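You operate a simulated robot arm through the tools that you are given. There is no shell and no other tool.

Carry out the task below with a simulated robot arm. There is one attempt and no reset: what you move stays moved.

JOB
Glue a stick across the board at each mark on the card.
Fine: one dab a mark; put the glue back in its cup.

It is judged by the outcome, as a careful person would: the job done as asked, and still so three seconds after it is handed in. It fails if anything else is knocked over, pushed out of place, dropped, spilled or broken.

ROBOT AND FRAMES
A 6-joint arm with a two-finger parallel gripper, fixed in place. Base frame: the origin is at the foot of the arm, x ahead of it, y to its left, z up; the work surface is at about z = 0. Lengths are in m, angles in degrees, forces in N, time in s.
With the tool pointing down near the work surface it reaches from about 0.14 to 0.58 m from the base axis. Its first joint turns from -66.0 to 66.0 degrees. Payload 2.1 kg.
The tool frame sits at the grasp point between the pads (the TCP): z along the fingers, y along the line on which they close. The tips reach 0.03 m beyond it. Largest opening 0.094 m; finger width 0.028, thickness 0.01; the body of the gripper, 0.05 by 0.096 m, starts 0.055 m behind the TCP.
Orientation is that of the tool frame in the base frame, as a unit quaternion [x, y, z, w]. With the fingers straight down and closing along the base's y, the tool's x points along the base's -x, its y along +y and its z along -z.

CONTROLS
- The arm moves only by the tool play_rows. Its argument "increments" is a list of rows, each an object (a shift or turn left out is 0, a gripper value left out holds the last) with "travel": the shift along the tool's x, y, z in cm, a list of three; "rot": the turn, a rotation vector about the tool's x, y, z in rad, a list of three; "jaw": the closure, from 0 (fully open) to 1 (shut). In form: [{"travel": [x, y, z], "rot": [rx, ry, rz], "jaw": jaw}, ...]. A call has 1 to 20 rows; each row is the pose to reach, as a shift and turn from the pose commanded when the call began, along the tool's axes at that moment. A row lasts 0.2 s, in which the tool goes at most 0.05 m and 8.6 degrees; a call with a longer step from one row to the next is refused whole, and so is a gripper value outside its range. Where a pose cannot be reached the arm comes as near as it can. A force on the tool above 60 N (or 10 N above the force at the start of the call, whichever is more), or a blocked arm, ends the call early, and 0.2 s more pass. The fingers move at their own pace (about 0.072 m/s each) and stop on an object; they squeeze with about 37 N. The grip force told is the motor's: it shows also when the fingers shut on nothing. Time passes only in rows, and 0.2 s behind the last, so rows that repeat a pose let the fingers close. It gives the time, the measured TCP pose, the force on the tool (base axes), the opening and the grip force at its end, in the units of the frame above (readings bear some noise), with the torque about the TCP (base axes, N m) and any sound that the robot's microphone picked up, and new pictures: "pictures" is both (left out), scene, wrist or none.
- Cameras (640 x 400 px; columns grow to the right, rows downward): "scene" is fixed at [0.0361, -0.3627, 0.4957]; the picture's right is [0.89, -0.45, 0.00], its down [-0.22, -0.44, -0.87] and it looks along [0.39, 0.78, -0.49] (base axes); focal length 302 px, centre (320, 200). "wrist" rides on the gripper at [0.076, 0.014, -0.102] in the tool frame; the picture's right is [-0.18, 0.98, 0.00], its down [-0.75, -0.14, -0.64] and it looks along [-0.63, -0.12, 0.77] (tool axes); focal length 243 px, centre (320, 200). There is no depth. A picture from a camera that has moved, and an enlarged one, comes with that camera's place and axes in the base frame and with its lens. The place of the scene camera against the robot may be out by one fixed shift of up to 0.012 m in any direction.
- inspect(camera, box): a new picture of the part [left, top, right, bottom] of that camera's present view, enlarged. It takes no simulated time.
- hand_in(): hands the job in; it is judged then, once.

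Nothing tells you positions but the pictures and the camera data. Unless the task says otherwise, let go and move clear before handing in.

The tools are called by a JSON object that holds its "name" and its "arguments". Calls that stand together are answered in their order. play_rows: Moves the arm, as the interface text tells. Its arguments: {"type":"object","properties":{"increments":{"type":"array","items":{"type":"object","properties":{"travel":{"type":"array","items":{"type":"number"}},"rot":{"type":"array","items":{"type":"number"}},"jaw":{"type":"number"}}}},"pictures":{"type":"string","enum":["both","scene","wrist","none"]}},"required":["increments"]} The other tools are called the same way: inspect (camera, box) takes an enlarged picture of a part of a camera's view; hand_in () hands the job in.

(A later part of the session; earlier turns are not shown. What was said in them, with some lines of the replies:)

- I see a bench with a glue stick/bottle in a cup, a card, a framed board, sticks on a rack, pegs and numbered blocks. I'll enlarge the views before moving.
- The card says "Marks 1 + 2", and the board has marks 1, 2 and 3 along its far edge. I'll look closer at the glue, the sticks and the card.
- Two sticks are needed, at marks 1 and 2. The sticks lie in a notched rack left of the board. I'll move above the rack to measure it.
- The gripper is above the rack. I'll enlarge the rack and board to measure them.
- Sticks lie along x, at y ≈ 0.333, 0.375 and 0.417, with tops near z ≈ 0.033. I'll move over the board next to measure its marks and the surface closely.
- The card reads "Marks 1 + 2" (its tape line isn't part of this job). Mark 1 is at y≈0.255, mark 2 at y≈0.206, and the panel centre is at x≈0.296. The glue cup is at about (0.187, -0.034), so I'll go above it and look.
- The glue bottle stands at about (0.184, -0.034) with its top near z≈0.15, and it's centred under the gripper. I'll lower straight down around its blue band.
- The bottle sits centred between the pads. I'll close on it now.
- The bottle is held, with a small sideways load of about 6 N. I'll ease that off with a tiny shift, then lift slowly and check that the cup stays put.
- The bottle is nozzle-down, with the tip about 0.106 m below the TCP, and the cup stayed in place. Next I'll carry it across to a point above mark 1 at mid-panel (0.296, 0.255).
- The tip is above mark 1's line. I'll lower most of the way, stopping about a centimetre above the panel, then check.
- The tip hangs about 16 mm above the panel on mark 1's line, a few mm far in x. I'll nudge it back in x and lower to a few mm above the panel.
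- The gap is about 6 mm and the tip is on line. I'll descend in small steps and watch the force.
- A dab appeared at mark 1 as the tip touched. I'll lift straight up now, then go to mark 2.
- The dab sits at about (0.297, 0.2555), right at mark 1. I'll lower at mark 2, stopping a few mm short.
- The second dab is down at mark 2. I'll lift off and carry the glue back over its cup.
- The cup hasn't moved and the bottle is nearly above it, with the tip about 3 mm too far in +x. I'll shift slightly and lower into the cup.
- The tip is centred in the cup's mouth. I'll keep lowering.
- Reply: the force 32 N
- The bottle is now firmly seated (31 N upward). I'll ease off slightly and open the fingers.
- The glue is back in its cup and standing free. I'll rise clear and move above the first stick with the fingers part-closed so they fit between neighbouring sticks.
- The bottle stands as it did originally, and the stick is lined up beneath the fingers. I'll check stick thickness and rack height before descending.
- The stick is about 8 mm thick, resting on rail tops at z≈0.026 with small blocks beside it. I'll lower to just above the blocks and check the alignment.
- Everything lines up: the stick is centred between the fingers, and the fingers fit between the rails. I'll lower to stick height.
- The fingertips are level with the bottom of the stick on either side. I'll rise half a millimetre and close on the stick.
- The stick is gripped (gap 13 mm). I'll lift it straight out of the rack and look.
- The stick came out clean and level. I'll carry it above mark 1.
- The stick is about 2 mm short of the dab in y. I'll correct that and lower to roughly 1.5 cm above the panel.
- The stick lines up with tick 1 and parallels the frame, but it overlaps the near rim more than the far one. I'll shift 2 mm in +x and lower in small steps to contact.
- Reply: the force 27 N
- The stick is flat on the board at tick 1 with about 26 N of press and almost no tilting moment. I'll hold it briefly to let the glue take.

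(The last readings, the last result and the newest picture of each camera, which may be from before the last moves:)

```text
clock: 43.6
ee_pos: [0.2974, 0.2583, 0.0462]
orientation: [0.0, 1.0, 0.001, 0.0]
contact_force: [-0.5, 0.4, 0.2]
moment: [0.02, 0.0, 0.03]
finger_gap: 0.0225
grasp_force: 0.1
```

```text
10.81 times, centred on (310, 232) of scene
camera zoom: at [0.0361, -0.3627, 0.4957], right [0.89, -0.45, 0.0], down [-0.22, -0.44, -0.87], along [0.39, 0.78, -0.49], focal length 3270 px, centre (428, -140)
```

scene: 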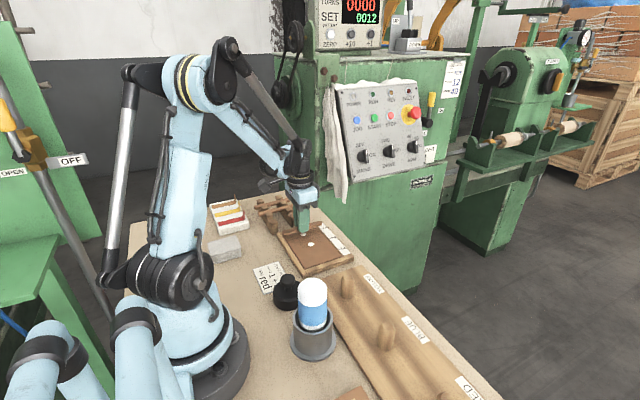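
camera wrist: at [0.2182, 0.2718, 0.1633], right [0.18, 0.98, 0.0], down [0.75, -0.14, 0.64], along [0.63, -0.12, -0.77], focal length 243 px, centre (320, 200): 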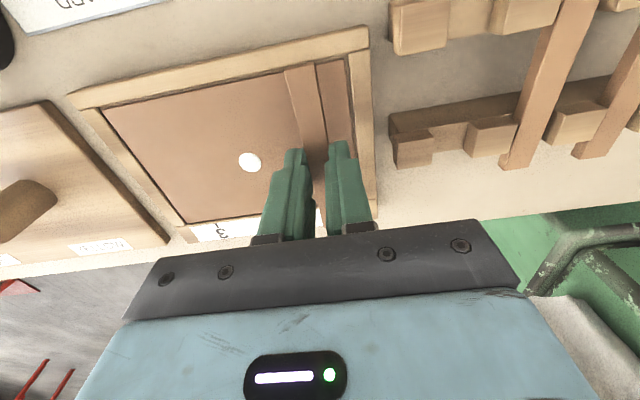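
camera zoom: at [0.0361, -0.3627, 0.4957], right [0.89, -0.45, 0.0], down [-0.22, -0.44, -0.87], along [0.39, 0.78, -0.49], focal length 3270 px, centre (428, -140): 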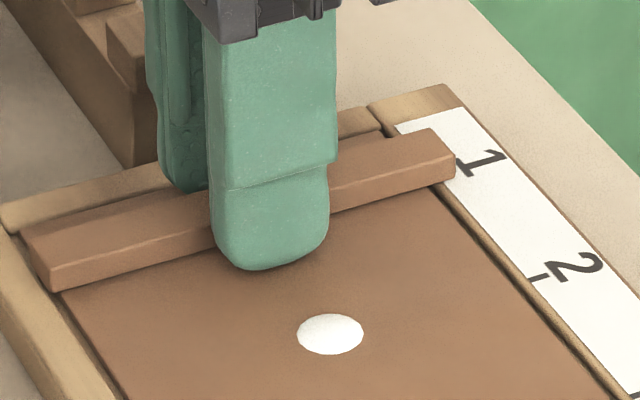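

The fingers are open and the stick stays put. I'll lift straight up.

{"name": "play_rows", "arguments": {"increments": [{"travel": [0, 0, -0.8]}, {"travel": [0, 0, -2.5]}, {"travel": [0, 0, -5]}, {"travel": [0, 0, -8.5]}, {"travel": [0, 0, -8.5], "jaw": 0.62}]}}

{"name": "inspect", "arguments": {"camera": "scene", "box": [275, 205, 355, 260]}}

{"name": "inspect", "arguments": {"camera": "wrist", "box": [130, 0, 400, 220]}}

```text
clock: 44.8
ee_pos: [0.2937, 0.2579, 0.1309]
orientation: [0.0, 1.0, 0.001, 0.001]
contact_force: [0.1, 0.6, 0.0]
moment: [0.01, -0.02, 0.0]
finger_gap: 0.0357
grasp_force: 0.0
camera wrist: at [0.2189, 0.2721, 0.2336], right [0.18, 0.98, 0.0], down [0.75, -0.14, 0.64], along [0.63, -0.12, -0.77], focal length 243 px, centre (320, 200)
```

scene: 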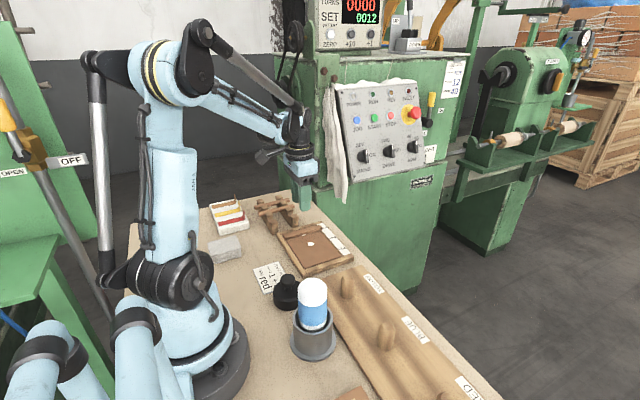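
wrist: 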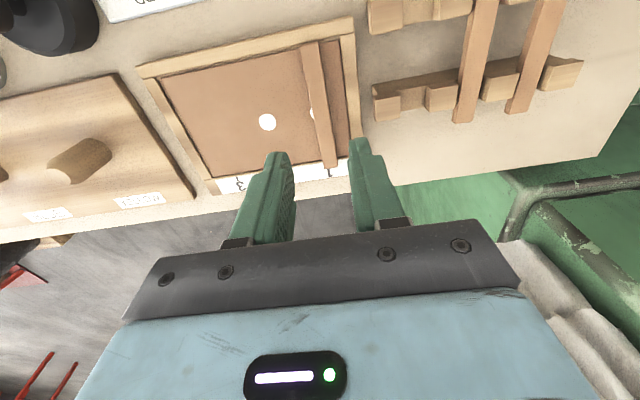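

```text
7.27 times, centred on (315, 232) of scene
camera zoom: at [0.0361, -0.3627, 0.4957], right [0.89, -0.45, 0.0], down [-0.22, -0.44, -0.87], along [0.39, 0.78, -0.49], focal length 2200 px, centre (356, -36)
```

zoom: 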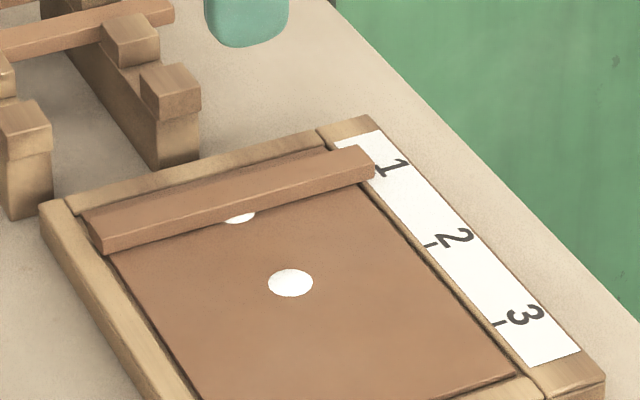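

```text
1.82 times, centred on (265, 110) of wrist
camera zoom: at [0.2189, 0.2721, 0.2336], right [0.18, 0.98, 0.0], down [0.75, -0.14, 0.64], along [0.63, -0.12, -0.77], focal length 441 px, centre (420, 364)
```

zoom: 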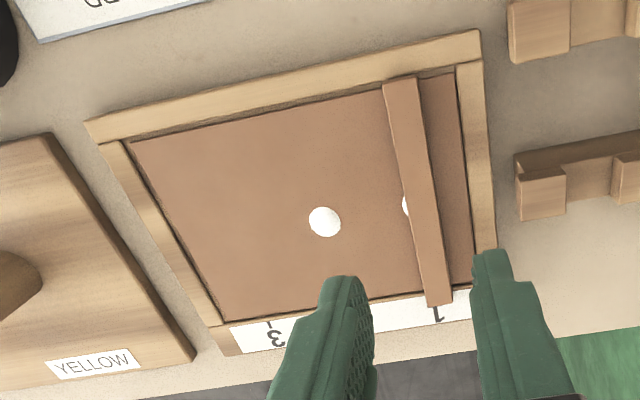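

Stick 1 lies at mark 1, with its far end right on the digit. I'll zoom in at both ends to check how it sits on the rims.

{"name": "inspect", "arguments": {"camera": "wrist", "box": [270, 20, 370, 100]}}

{"name": "inspect", "arguments": {"camera": "wrist", "box": [280, 130, 370, 200]}}

{"name": "inspect", "arguments": {"camera": "scene", "box": [280, 218, 312, 243]}}

{"name": "inspect", "arguments": {"camera": "scene", "box": [305, 215, 340, 242]}}

```text
5.00 times, centred on (320, 60) of wrist
camera zoom: at [0.2189, 0.2721, 0.2336], right [0.18, 0.98, 0.0], down [0.75, -0.14, 0.64], along [0.63, -0.12, -0.77], focal length 1213 px, centre (320, 900)
```

zoom: 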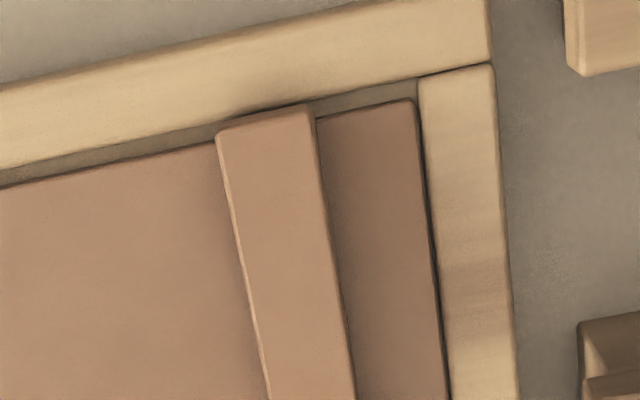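

```text
5.71 times, centred on (325, 165) of wrist
camera zoom: at [0.2189, 0.2721, 0.2336], right [0.18, 0.98, 0.0], down [0.75, -0.14, 0.64], along [0.63, -0.12, -0.77], focal length 1386 px, centre (291, 400)
```

zoom: 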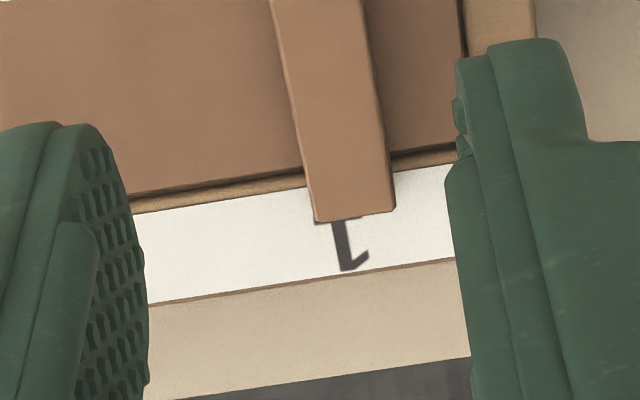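

```text
16.00 times, centred on (296, 230) of scene
camera zoom: at [0.0361, -0.3627, 0.4957], right [0.89, -0.45, 0.0], down [-0.22, -0.44, -0.87], along [0.39, 0.78, -0.49], focal length 4839 px, centre (704, -288)
```

zoom: 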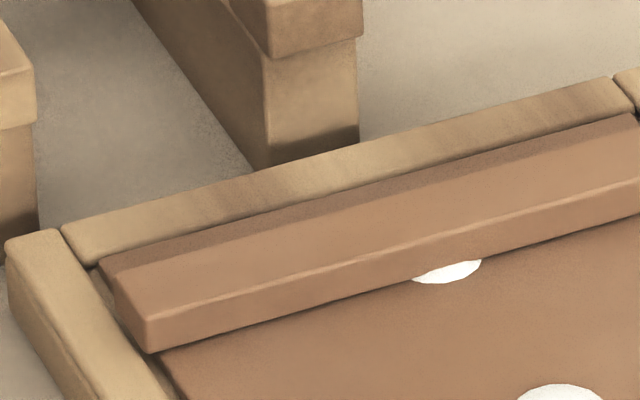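

```text
14.81 times, centred on (322, 228) of scene
camera zoom: at [0.0361, -0.3627, 0.4957], right [0.89, -0.45, 0.0], down [-0.22, -0.44, -0.87], along [0.39, 0.78, -0.49], focal length 4481 px, centre (283, -222)
```

zoom: 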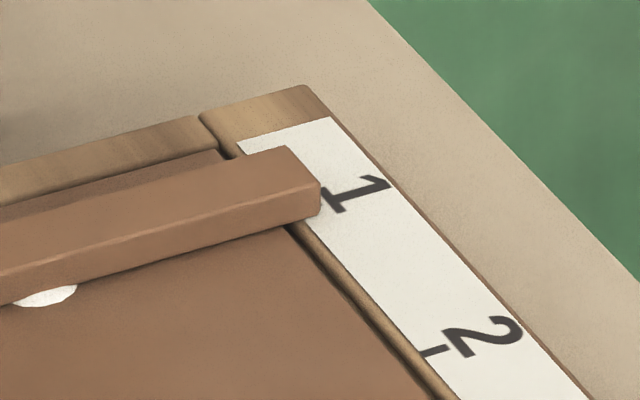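

Stick 1 rests flat over its dab, within about 1.5 mm of tick 1. Next I'll position above the second stick in the rack.

{"name": "play_rows", "arguments": {"increments": [{"travel": [0.8, 3.5, 0]}, {"travel": [1.8, 7.2, 0]}, {"travel": [2.7, 10.2, 0]}, {"travel": [3.2, 11.7, 0]}, {"travel": [3.2, 11.7, 2.5]}, {"travel": [3.2, 11.7, 4.5]}, {"travel": [3.2, 11.7, 5.2]}, {"travel": [3.2, 11.7, 5.2]}]}}

{"name": "inspect", "arguments": {"camera": "wrist", "box": [210, 0, 430, 200]}}

{"name": "inspect", "arguments": {"camera": "scene", "box": [250, 180, 320, 235]}}

```text
clock: 46.6
ee_pos: [0.2637, 0.3739, 0.079]
orientation: [0.0, 1.0, 0.001, 0.0]
contact_force: [-0.4, -0.1, -0.2]
moment: [-0.02, 0.01, 0.01]
finger_gap: 0.0357
grasp_force: 0.1
camera wrist: at [0.1885, 0.3887, 0.1814], right [0.18, 0.98, 0.0], down [0.75, -0.14, 0.64], along [0.63, -0.12, -0.77], focal length 243 px, centre (320, 200)
```

scene: 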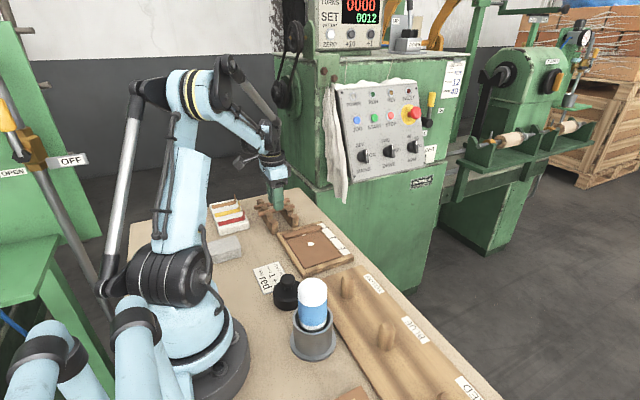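
wrist: 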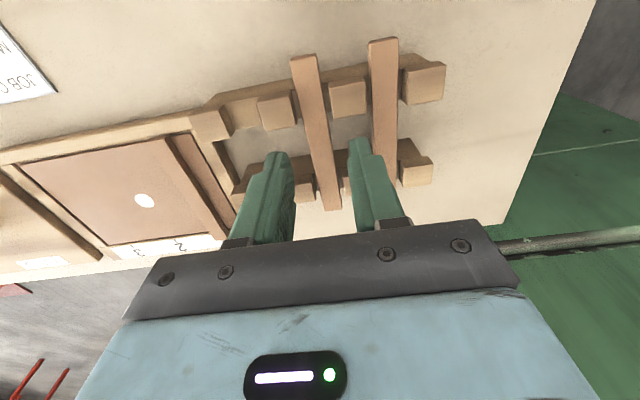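

```text
2.00 times, centred on (320, 100) of wrist
camera zoom: at [0.1885, 0.3887, 0.1814], right [0.18, 0.98, 0.0], down [0.75, -0.14, 0.64], along [0.63, -0.12, -0.77], focal length 485 px, centre (320, 400)
```

zoom: 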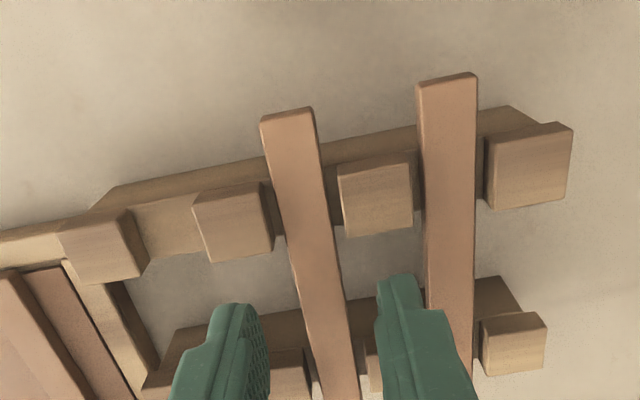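

```text
7.27 times, centred on (285, 208) of scene
camera zoom: at [0.0361, -0.3627, 0.4957], right [0.89, -0.45, 0.0], down [-0.22, -0.44, -0.87], along [0.39, 0.78, -0.49], focal length 2200 px, centre (574, 146)
```

zoom: 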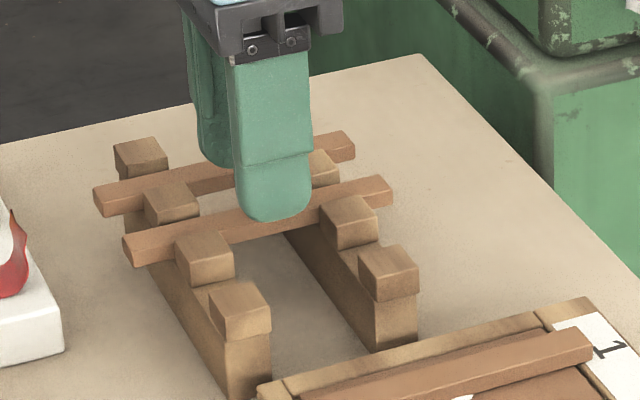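

The view is the same as for the first stick, so I'm aligned. I'll lower to the same height and grip.

{"name": "play_rows", "arguments": {"increments": [{"travel": [0, 0, 0.8]}, {"travel": [0, 0, 1.5]}, {"travel": [0, 0, 1.83]}, {"travel": [0, 0, 1.83]}, {"travel": [0, 0, 1.83], "jaw": 0.95}, {"travel": [0, 0, 1.83], "jaw": 0.95}, {"travel": [0, 0, 1.83], "jaw": 0.95}, {"travel": [0, 0, 1.83], "jaw": 0.95}], "pictures": "wrist"}}

{"name": "inspect", "arguments": {"camera": "scene", "box": [260, 190, 310, 230]}}

```text
clock: 48.4
ee_pos: [0.2639, 0.3731, 0.0609]
orientation: [0.0, 1.0, 0.001, -0.001]
contact_force: [0.8, -0.2, 0.8]
moment: [-0.02, 0.0, 0.04]
finger_gap: 0.0134
grasp_force: 37.5
camera wrist: at [0.1886, 0.3893, 0.1634], right [0.18, 0.98, 0.0], down [0.75, -0.14, 0.64], along [0.63, -0.12, -0.77], focal length 243 px, centre (320, 200)
```

wrist: 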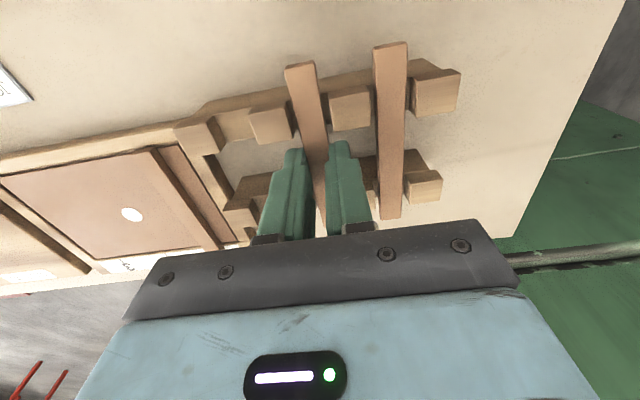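

```text
10.00 times, centred on (285, 210) of scene
camera zoom: at [0.0361, -0.3627, 0.4957], right [0.89, -0.45, 0.0], down [-0.22, -0.44, -0.87], along [0.39, 0.78, -0.49], focal length 3024 px, centre (670, 100)
```

zoom: 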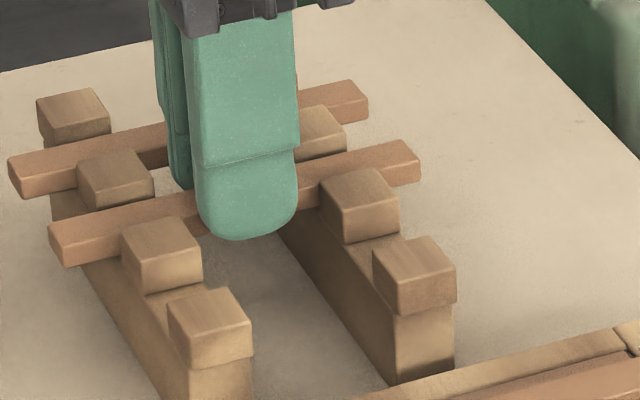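

The second stick is gripped. I'll lift it out and carry it above mark 2.

{"name": "play_rows", "arguments": {"increments": [{"travel": [0, 0, -0.5]}, {"travel": [0, 0, -1.5]}, {"travel": [0, 0, -3.5]}, {"travel": [0, 0, -6]}, {"travel": [0, 0, -7]}, {"travel": [-0.6, -3.0, -7]}, {"travel": [-1.3, -7.0, -7]}, {"travel": [-2.0, -11.0, -7]}, {"travel": [-2.7, -15.0, -7]}, {"travel": [-3.0, -16.77, -7]}, {"travel": [-3.0, -16.77, -7]}]}}

{"name": "inspect", "arguments": {"camera": "scene", "box": [260, 170, 360, 260]}}

{"name": "inspect", "arguments": {"camera": "wrist", "box": [190, 30, 450, 230]}}

```text
clock: 50.8
ee_pos: [0.295, 0.2061, 0.132]
orientation: [0.0, 1.0, 0.001, 0.0]
contact_force: [-0.6, 0.1, -0.7]
moment: [0.01, -0.02, 0.0]
finger_gap: 0.013
grasp_force: 37.0
camera wrist: at [0.2194, 0.2213, 0.2337], right [0.18, 0.98, 0.0], down [0.75, -0.14, 0.64], along [0.63, -0.12, -0.77], focal length 243 px, centre (320, 200)
```

scene: 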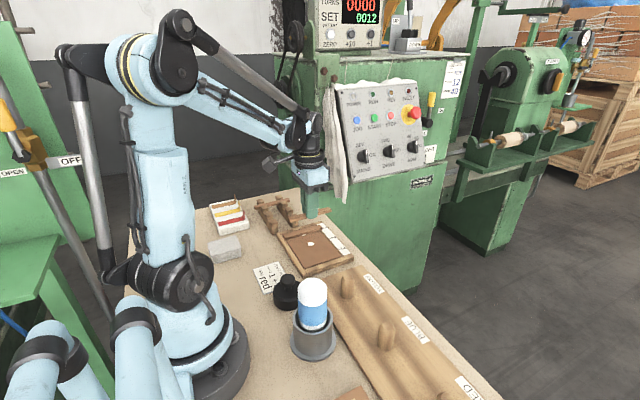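
wrist: 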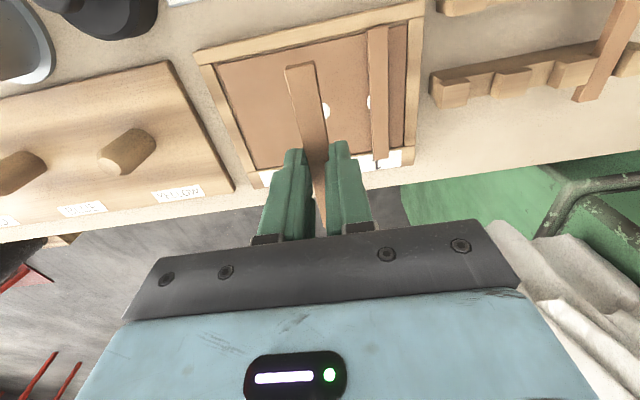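

```text
4.44 times, centred on (310, 215) of scene
camera zoom: at [0.0361, -0.3627, 0.4957], right [0.89, -0.45, 0.0], down [-0.22, -0.44, -0.87], along [0.39, 0.78, -0.49], focal length 1344 px, centre (364, 133)
```

zoom: 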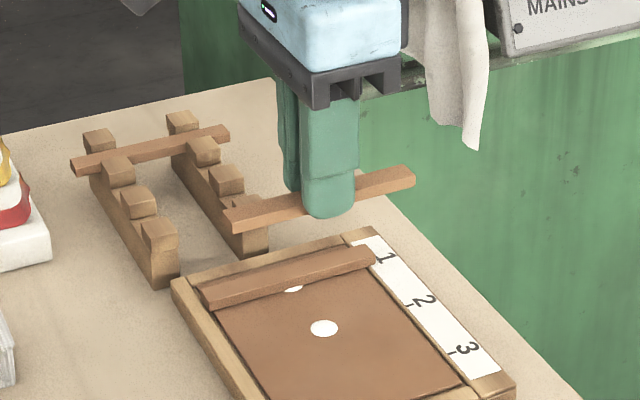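

```text
2.00 times, centred on (320, 130) of wrist
camera zoom: at [0.2194, 0.2213, 0.2337], right [0.18, 0.98, 0.0], down [0.75, -0.14, 0.64], along [0.63, -0.12, -0.77], focal length 485 px, centre (320, 340)
```

zoom: 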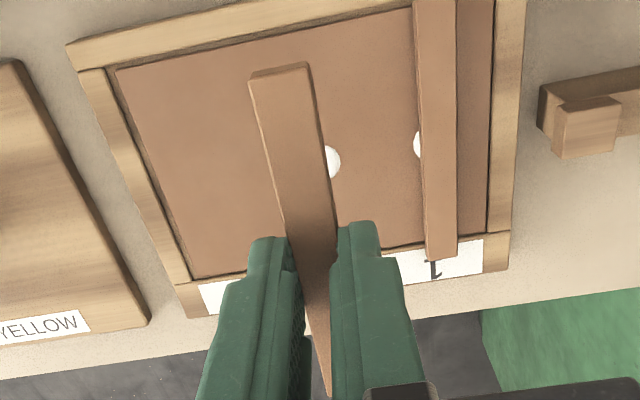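

The position matches the plan, with dab 2 just under the stick's centreline. I'll lower to a few mm above the panel.

{"name": "play_rows", "arguments": {"increments": [{"travel": [0, 0, 2]}, {"travel": [0, 0, 4.5]}, {"travel": [0, 0, 6.5]}, {"travel": [0, 0, 7.5]}, {"travel": [0, 0, 8.0]}, {"travel": [0, 0, 8.0]}]}}

{"name": "inspect", "arguments": {"camera": "scene", "box": [275, 205, 355, 265]}}

{"name": "inspect", "arguments": {"camera": "wrist", "box": [190, 30, 450, 230]}}

```text
clock: 52.2
ee_pos: [0.2947, 0.207, 0.0505]
orientation: [0.001, 1.0, 0.0, -0.001]
contact_force: [0.1, -0.3, -0.6]
moment: [-0.01, -0.04, 0.01]
finger_gap: 0.0131
grasp_force: 37.0
camera wrist: at [0.2187, 0.2212, 0.1528], right [0.18, 0.98, 0.0], down [0.75, -0.14, 0.64], along [0.63, -0.12, -0.77], focal length 243 px, centre (320, 200)
```

scene: 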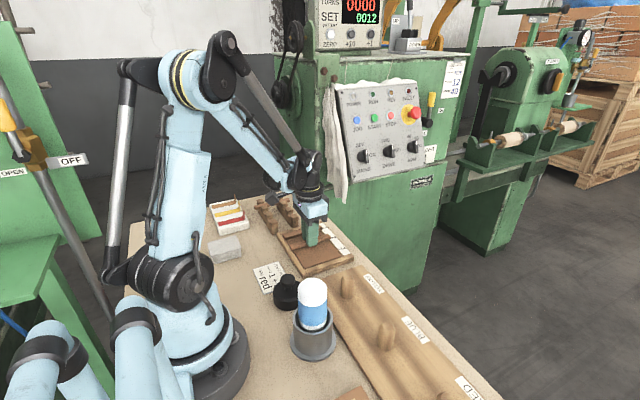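
wrist: 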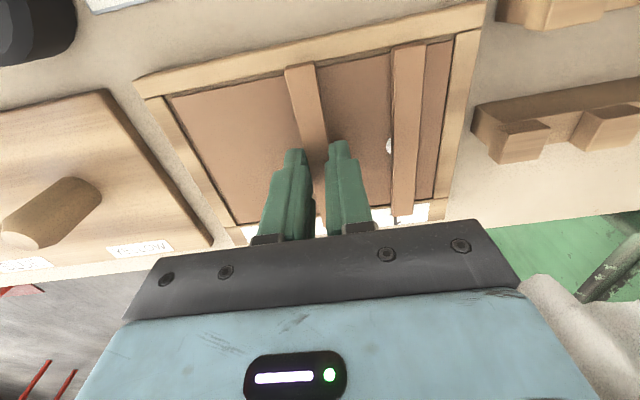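

```text
6.67 times, centred on (315, 235) of scene
camera zoom: at [0.0361, -0.3627, 0.4957], right [0.89, -0.45, 0.0], down [-0.22, -0.44, -0.87], along [0.39, 0.78, -0.49], focal length 2016 px, centre (353, -33)
```

zoom: 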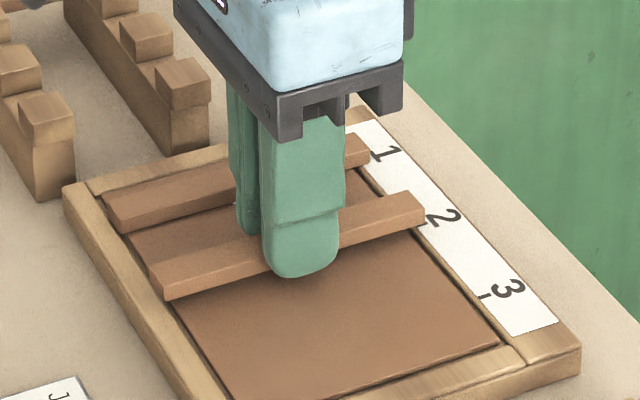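

```text
2.00 times, centred on (320, 130) of wrist
camera zoom: at [0.2187, 0.2212, 0.1528], right [0.18, 0.98, 0.0], down [0.75, -0.14, 0.64], along [0.63, -0.12, -0.77], focal length 485 px, centre (320, 340)
```

zoom: 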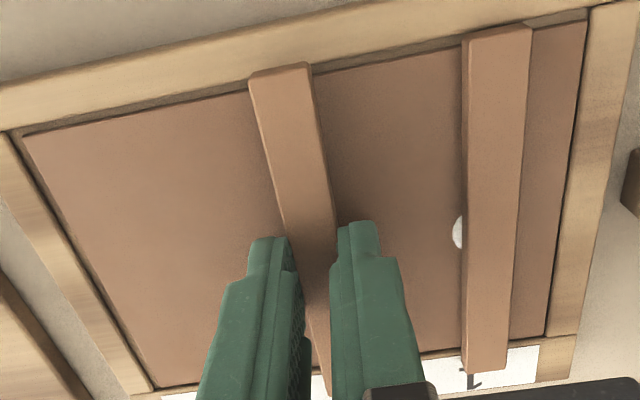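

{"name": "inspect", "arguments": {"camera": "scene", "box": [310, 213, 350, 251]}}

{"name": "inspect", "arguments": {"camera": "wrist", "box": [290, 170, 450, 240]}}

```text
10.53 times, centred on (330, 232) of scene
camera zoom: at [0.0361, -0.3627, 0.4957], right [0.89, -0.45, 0.0], down [-0.22, -0.44, -0.87], along [0.39, 0.78, -0.49], focal length 3184 px, centre (215, -137)
```

zoom: 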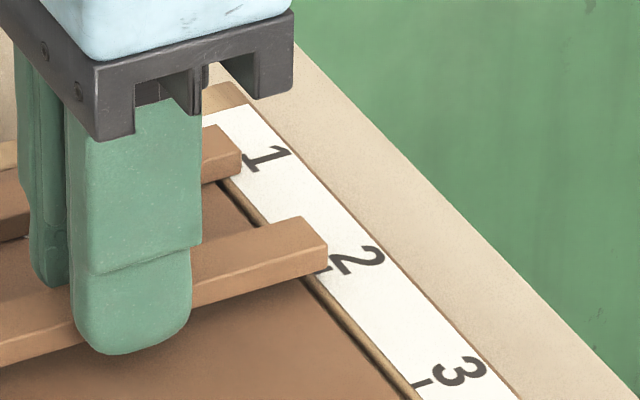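

```text
4.00 times, centred on (370, 205) of wrist
camera zoom: at [0.2187, 0.2212, 0.1528], right [0.18, 0.98, 0.0], down [0.75, -0.14, 0.64], along [0.63, -0.12, -0.77], focal length 970 px, centre (120, 180)
```

zoom: 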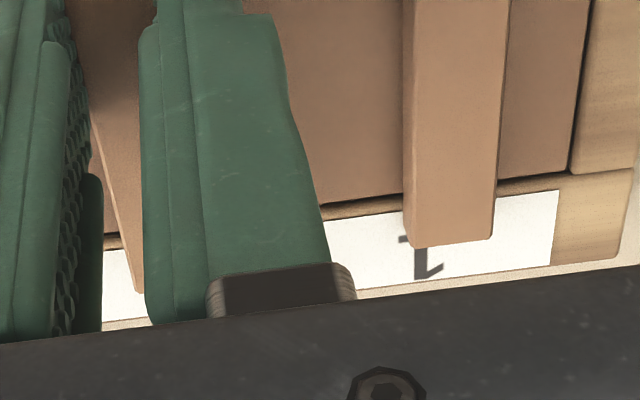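

Comparing with the printed digits, both sticks sit about 2 mm toward +y. I'll correct stick 2 by 2.2 mm before it touches, then lower gently.

{"name": "play_rows", "arguments": {"increments": [{"travel": [0, -0.22, 0]}, {"travel": [0, -0.22, 0.2]}, {"travel": [0, -0.22, 0.35]}, {"travel": [0, -0.22, 0.35]}], "pictures": "none"}}

{"name": "inspect", "arguments": {"camera": "scene", "box": [310, 213, 350, 251]}}

{"name": "inspect", "arguments": {"camera": "scene", "box": [285, 215, 345, 260]}}

```text
clock: 53.2
ee_pos: [0.2934, 0.2048, 0.0474]
orientation: [0.0, 1.0, 0.0, 0.0]
contact_force: [-0.5, 0.8, -0.9]
moment: [0.01, 0.0, -0.01]
finger_gap: 0.0132
grasp_force: 36.9
```

```text
10.53 times, centred on (330, 232) of scene
camera zoom: at [0.0361, -0.3627, 0.4957], right [0.89, -0.45, 0.0], down [-0.22, -0.44, -0.87], along [0.39, 0.78, -0.49], focal length 3184 px, centre (215, -137)
```

zoom: 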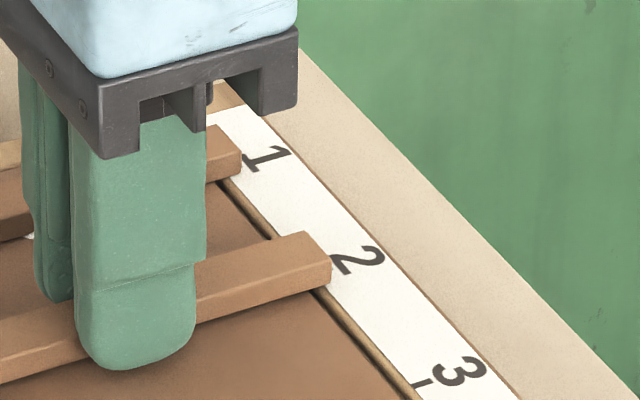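

```text
8.89 times, centred on (315, 238) of scene
camera zoom: at [0.0361, -0.3627, 0.4957], right [0.89, -0.45, 0.0], down [-0.22, -0.44, -0.87], along [0.39, 0.78, -0.49], focal length 2688 px, centre (364, -133)
```

zoom: 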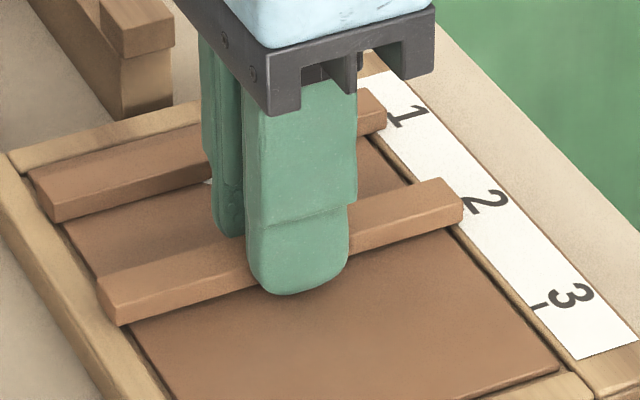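

{"name": "play_rows", "arguments": {"increments": [{"travel": [0, 0, 0.1]}], "pictures": "none"}}

```text
clock: 53.6
ee_pos: [0.2945, 0.2038, 0.0468]
orientation: [0.0, 1.0, 0.0, 0.0]
contact_force: [-0.1, -0.1, -0.6]
moment: [-0.05, -0.01, 0.0]
finger_gap: 0.0131
grasp_force: 37.5
```

{"name": "play_rows", "arguments": {"increments": [{"travel": [0, 0, 0.08]}], "pictures": "none"}}

```text
clock: 54.0
ee_pos: [0.2943, 0.2042, 0.0457]
orientation: [0.0, 1.0, 0.001, 0.0]
contact_force: [-1.2, -0.1, 8.2]
moment: [0.01, -0.05, 0.0]
finger_gap: 0.0133
grasp_force: 37.3
```

Contact has begun at 8 N. I'll press slightly more, hold, ease off, and open a little.

{"name": "play_rows", "arguments": {"increments": [{"travel": [0, 0, 0.06]}, {"travel": [0, 0, 0.06]}, {"travel": [0, 0, 0.06]}, {"travel": [0, 0, 0.06]}, {"travel": [0, 0, 0.06]}, {"travel": [0, 0, 0.06]}, {"travel": [0, 0, 0.06]}, {"travel": [0, 0, 0.06]}, {"travel": [0, 0, 0.06]}], "pictures": "none"}}

```text
clock: 56.0
ee_pos: [0.2953, 0.2043, 0.0447]
orientation: [0.0, 1.0, 0.0, 0.0]
contact_force: [3.6, 1.3, 27.7]
moment: [0.02, -0.14, -0.02]
finger_gap: 0.0133
grasp_force: 37.1
```

{"name": "play_rows", "arguments": {"increments": [{"travel": [0, 0, -0.04]}, {"travel": [0, 0, -0.08]}, {"travel": [0, 0, -0.08], "jaw": 0.76}, {"travel": [0, 0, -0.08], "jaw": 0.76}, {"travel": [0, 0, -0.08], "jaw": 0.76}], "pictures": "none"}}

{"name": "inspect", "arguments": {"camera": "scene", "box": [285, 215, 345, 260]}}

```text
clock: 57.2
ee_pos: [0.2947, 0.2056, 0.0459]
orientation: [0.0, 1.0, 0.001, 0.001]
contact_force: [-0.6, -0.8, -0.9]
moment: [0.0, 0.0, -0.01]
finger_gap: 0.0229
grasp_force: 0.1
```

```text
8.89 times, centred on (315, 238) of scene
camera zoom: at [0.0361, -0.3627, 0.4957], right [0.89, -0.45, 0.0], down [-0.22, -0.44, -0.87], along [0.39, 0.78, -0.49], focal length 2688 px, centre (364, -133)
```

zoom: 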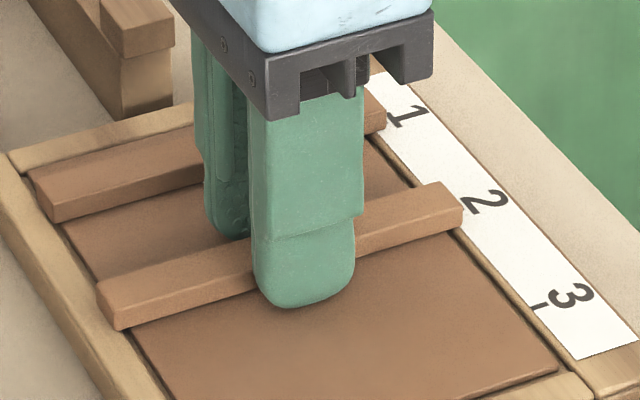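

The fingers are free of stick 2 and it stays in place. I'll lift straight up and check the whole bench.

{"name": "play_rows", "arguments": {"increments": [{"travel": [0, 0, -0.8]}, {"travel": [0, 0, -2.5]}, {"travel": [0, 0, -5]}, {"travel": [0, 0, -9]}, {"travel": [0, 0, -13]}, {"travel": [3, 0, -17]}, {"travel": [6, 0, -20]}, {"travel": [6, 0, -20]}]}}

{"name": "inspect", "arguments": {"camera": "wrist", "box": [200, 60, 440, 220]}}

{"name": "inspect", "arguments": {"camera": "scene", "box": [275, 210, 355, 270]}}

{"name": "inspect", "arguments": {"camera": "scene", "box": [190, 180, 420, 380]}}

```text
clock: 59.0
ee_pos: [0.2355, 0.2054, 0.2474]
orientation: [-0.001, 1.0, 0.001, 0.0]
contact_force: [-1.0, 0.0, 0.1]
moment: [0.02, -0.01, 0.0]
finger_gap: 0.0228
grasp_force: 0.1
camera wrist: at [0.1595, 0.2198, 0.3487], right [0.18, 0.98, 0.0], down [0.75, -0.14, 0.64], along [0.63, -0.12, -0.77], focal length 243 px, centre (320, 200)
```

scene: 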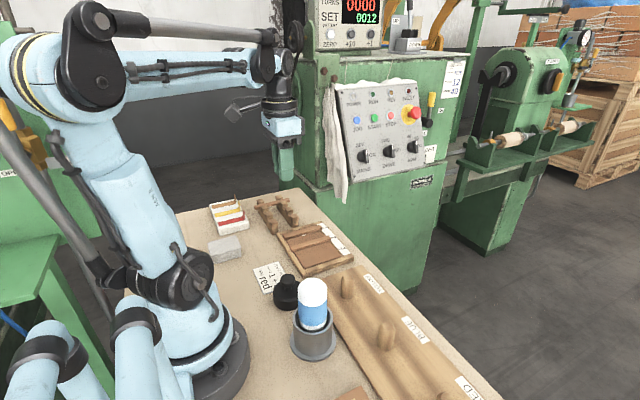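
wrist: 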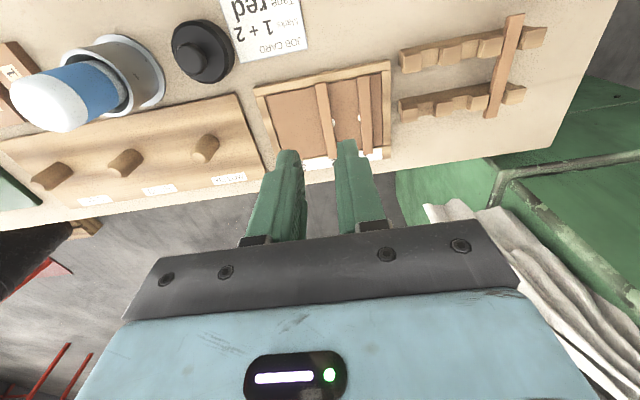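

```text
2.50 times, centred on (320, 140) of wrist
camera zoom: at [0.1595, 0.2198, 0.3487], right [0.18, 0.98, 0.0], down [0.75, -0.14, 0.64], along [0.63, -0.12, -0.77], focal length 606 px, centre (320, 350)
```

zoom: 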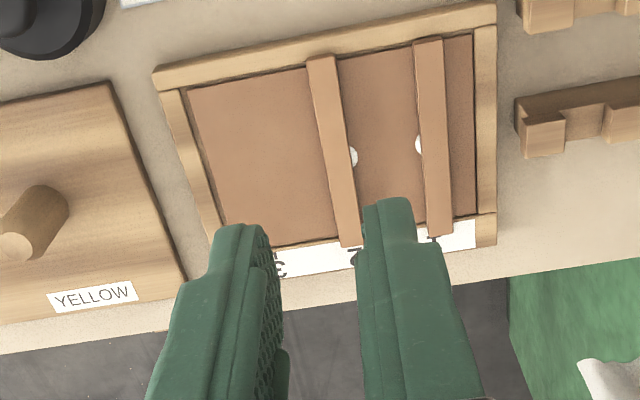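

```text
6.67 times, centred on (315, 240) of scene
camera zoom: at [0.0361, -0.3627, 0.4957], right [0.89, -0.45, 0.0], down [-0.22, -0.44, -0.87], along [0.39, 0.78, -0.49], focal length 2016 px, centre (353, -67)
```

zoom: 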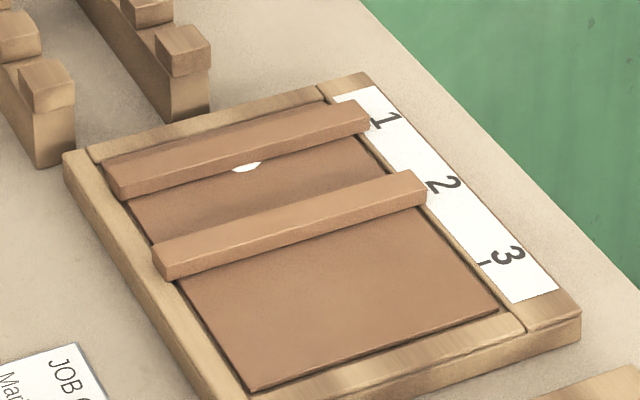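

```text
2.00 times, centred on (305, 280) of scene
camera zoom: at [0.0361, -0.3627, 0.4957], right [0.89, -0.45, 0.0], down [-0.22, -0.44, -0.87], along [0.39, 0.78, -0.49], focal length 605 px, centre (350, 40)
```

zoom: 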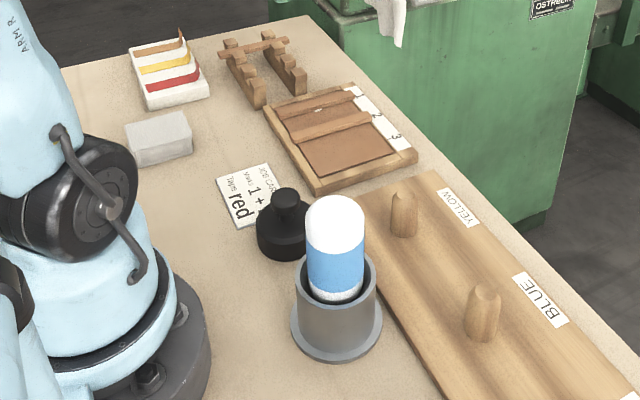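

Both sticks stay in place and the rest of the bench looks undisturbed. I'll shift aside for a clear view of the tick marks.

{"name": "play_rows", "arguments": {"increments": [{"travel": [1.5, 3.5, 1.0]}, {"travel": [3, 7, 2.0]}, {"travel": [3.5, 9, 3]}, {"travel": [3.5, 9, 3]}], "pictures": "wrist"}}

{"name": "inspect", "arguments": {"camera": "wrist", "box": [120, 90, 320, 230]}}

{"name": "inspect", "arguments": {"camera": "scene", "box": [305, 215, 345, 245]}}

```text
clock: 60.0
ee_pos: [0.2005, 0.2954, 0.216]
orientation: [0.0, 1.0, 0.0, -0.001]
contact_force: [0.3, 0.2, 0.3]
moment: [0.0, 0.02, -0.04]
finger_gap: 0.0224
grasp_force: 0.1
camera wrist: at [0.1244, 0.3093, 0.3177], right [0.18, 0.98, 0.0], down [0.75, -0.14, 0.64], along [0.63, -0.12, -0.77], focal length 243 px, centre (320, 200)
```

wrist: 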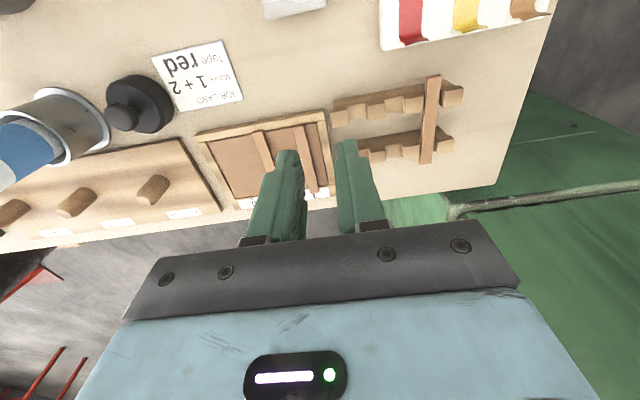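

```text
2.86 times, centred on (220, 160) of wrist
camera zoom: at [0.1244, 0.3093, 0.3177], right [0.18, 0.98, 0.0], down [0.75, -0.14, 0.64], along [0.63, -0.12, -0.77], focal length 693 px, centre (606, 314)
```

zoom: 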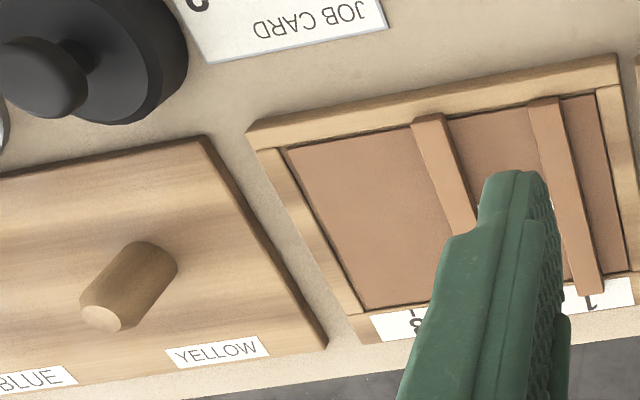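

```text
13.33 times, centred on (325, 230) of scene
camera zoom: at [0.0361, -0.3627, 0.4957], right [0.89, -0.45, 0.0], down [-0.22, -0.44, -0.87], along [0.39, 0.78, -0.49], focal length 4033 px, centre (253, -200)
```

zoom: 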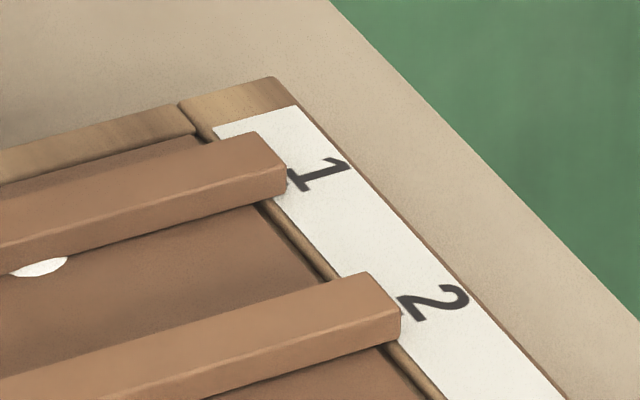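

{"name": "inspect", "arguments": {"camera": "scene", "box": [250, 190, 360, 280]}}

{"name": "inspect", "arguments": {"camera": "scene", "box": [265, 260, 361, 370]}}

```text
4.44 times, centred on (305, 235) of scene
camera zoom: at [0.0361, -0.3627, 0.4957], right [0.89, -0.45, 0.0], down [-0.22, -0.44, -0.87], along [0.39, 0.78, -0.49], focal length 1344 px, centre (387, 44)
```

zoom: 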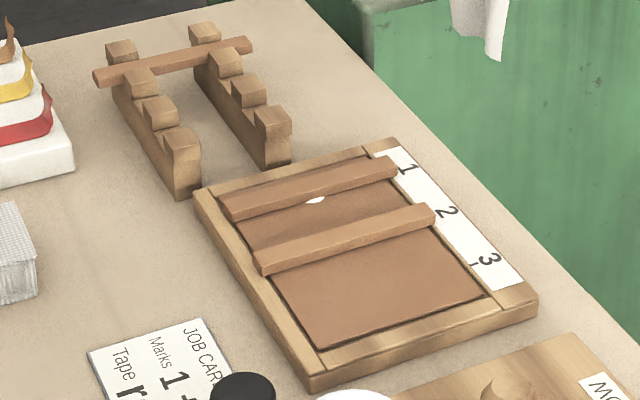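

```text
3.64 times, centred on (313, 315) of scene
camera zoom: at [0.0361, -0.3627, 0.4957], right [0.89, -0.45, 0.0], down [-0.22, -0.44, -0.87], along [0.39, 0.78, -0.49], focal length 1100 px, centre (346, -218)
```

zoom: 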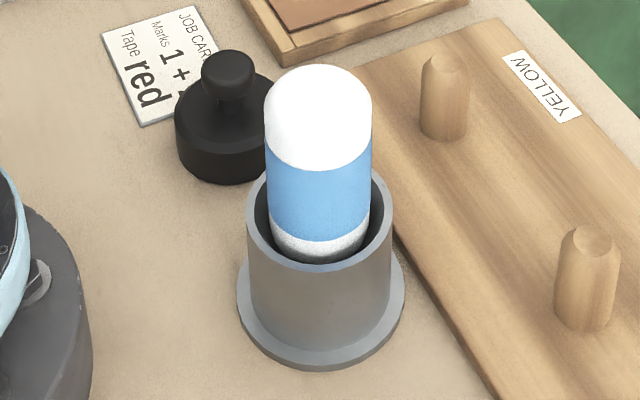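

Sticks are glued at marks 1 and 2 on one dab each, and the glue stands in its cup just as at the start. The board, rack and everything else match the first pictures and the arm is clear, so I'm handing the job in.

{"name": "hand_in", "arguments": {}}

```text
The job is handed in.
```

The job is handed in: one stick is glued across the board at mark 1 and one at mark 2, the two marks on the card. Each sits on a single dab of glue.

- **Placement:** the stick at mark 2 is within about 1 mm of its tick. The stick at mark 1 is about 2–3 mm off, toward the stick rack. I left it there because shifting it after it touched the glue could have broken the joint.
- **Bond:** I pressed each stick down at about 25 N for roughly 1.5 to 2 seconds. Neither moved when I let go. I did not pull on them to test the glue.
- **Glue dabs:** a little of each dab shows beside its stick.
- **Bench:** the glue is back in its cup, and the board, rack and card are where they started. I saw nothing knocked or spilled, and the arm is clear.

The card also says "Tape red". That wasn't part of what you asked for, so I left the tape alone.
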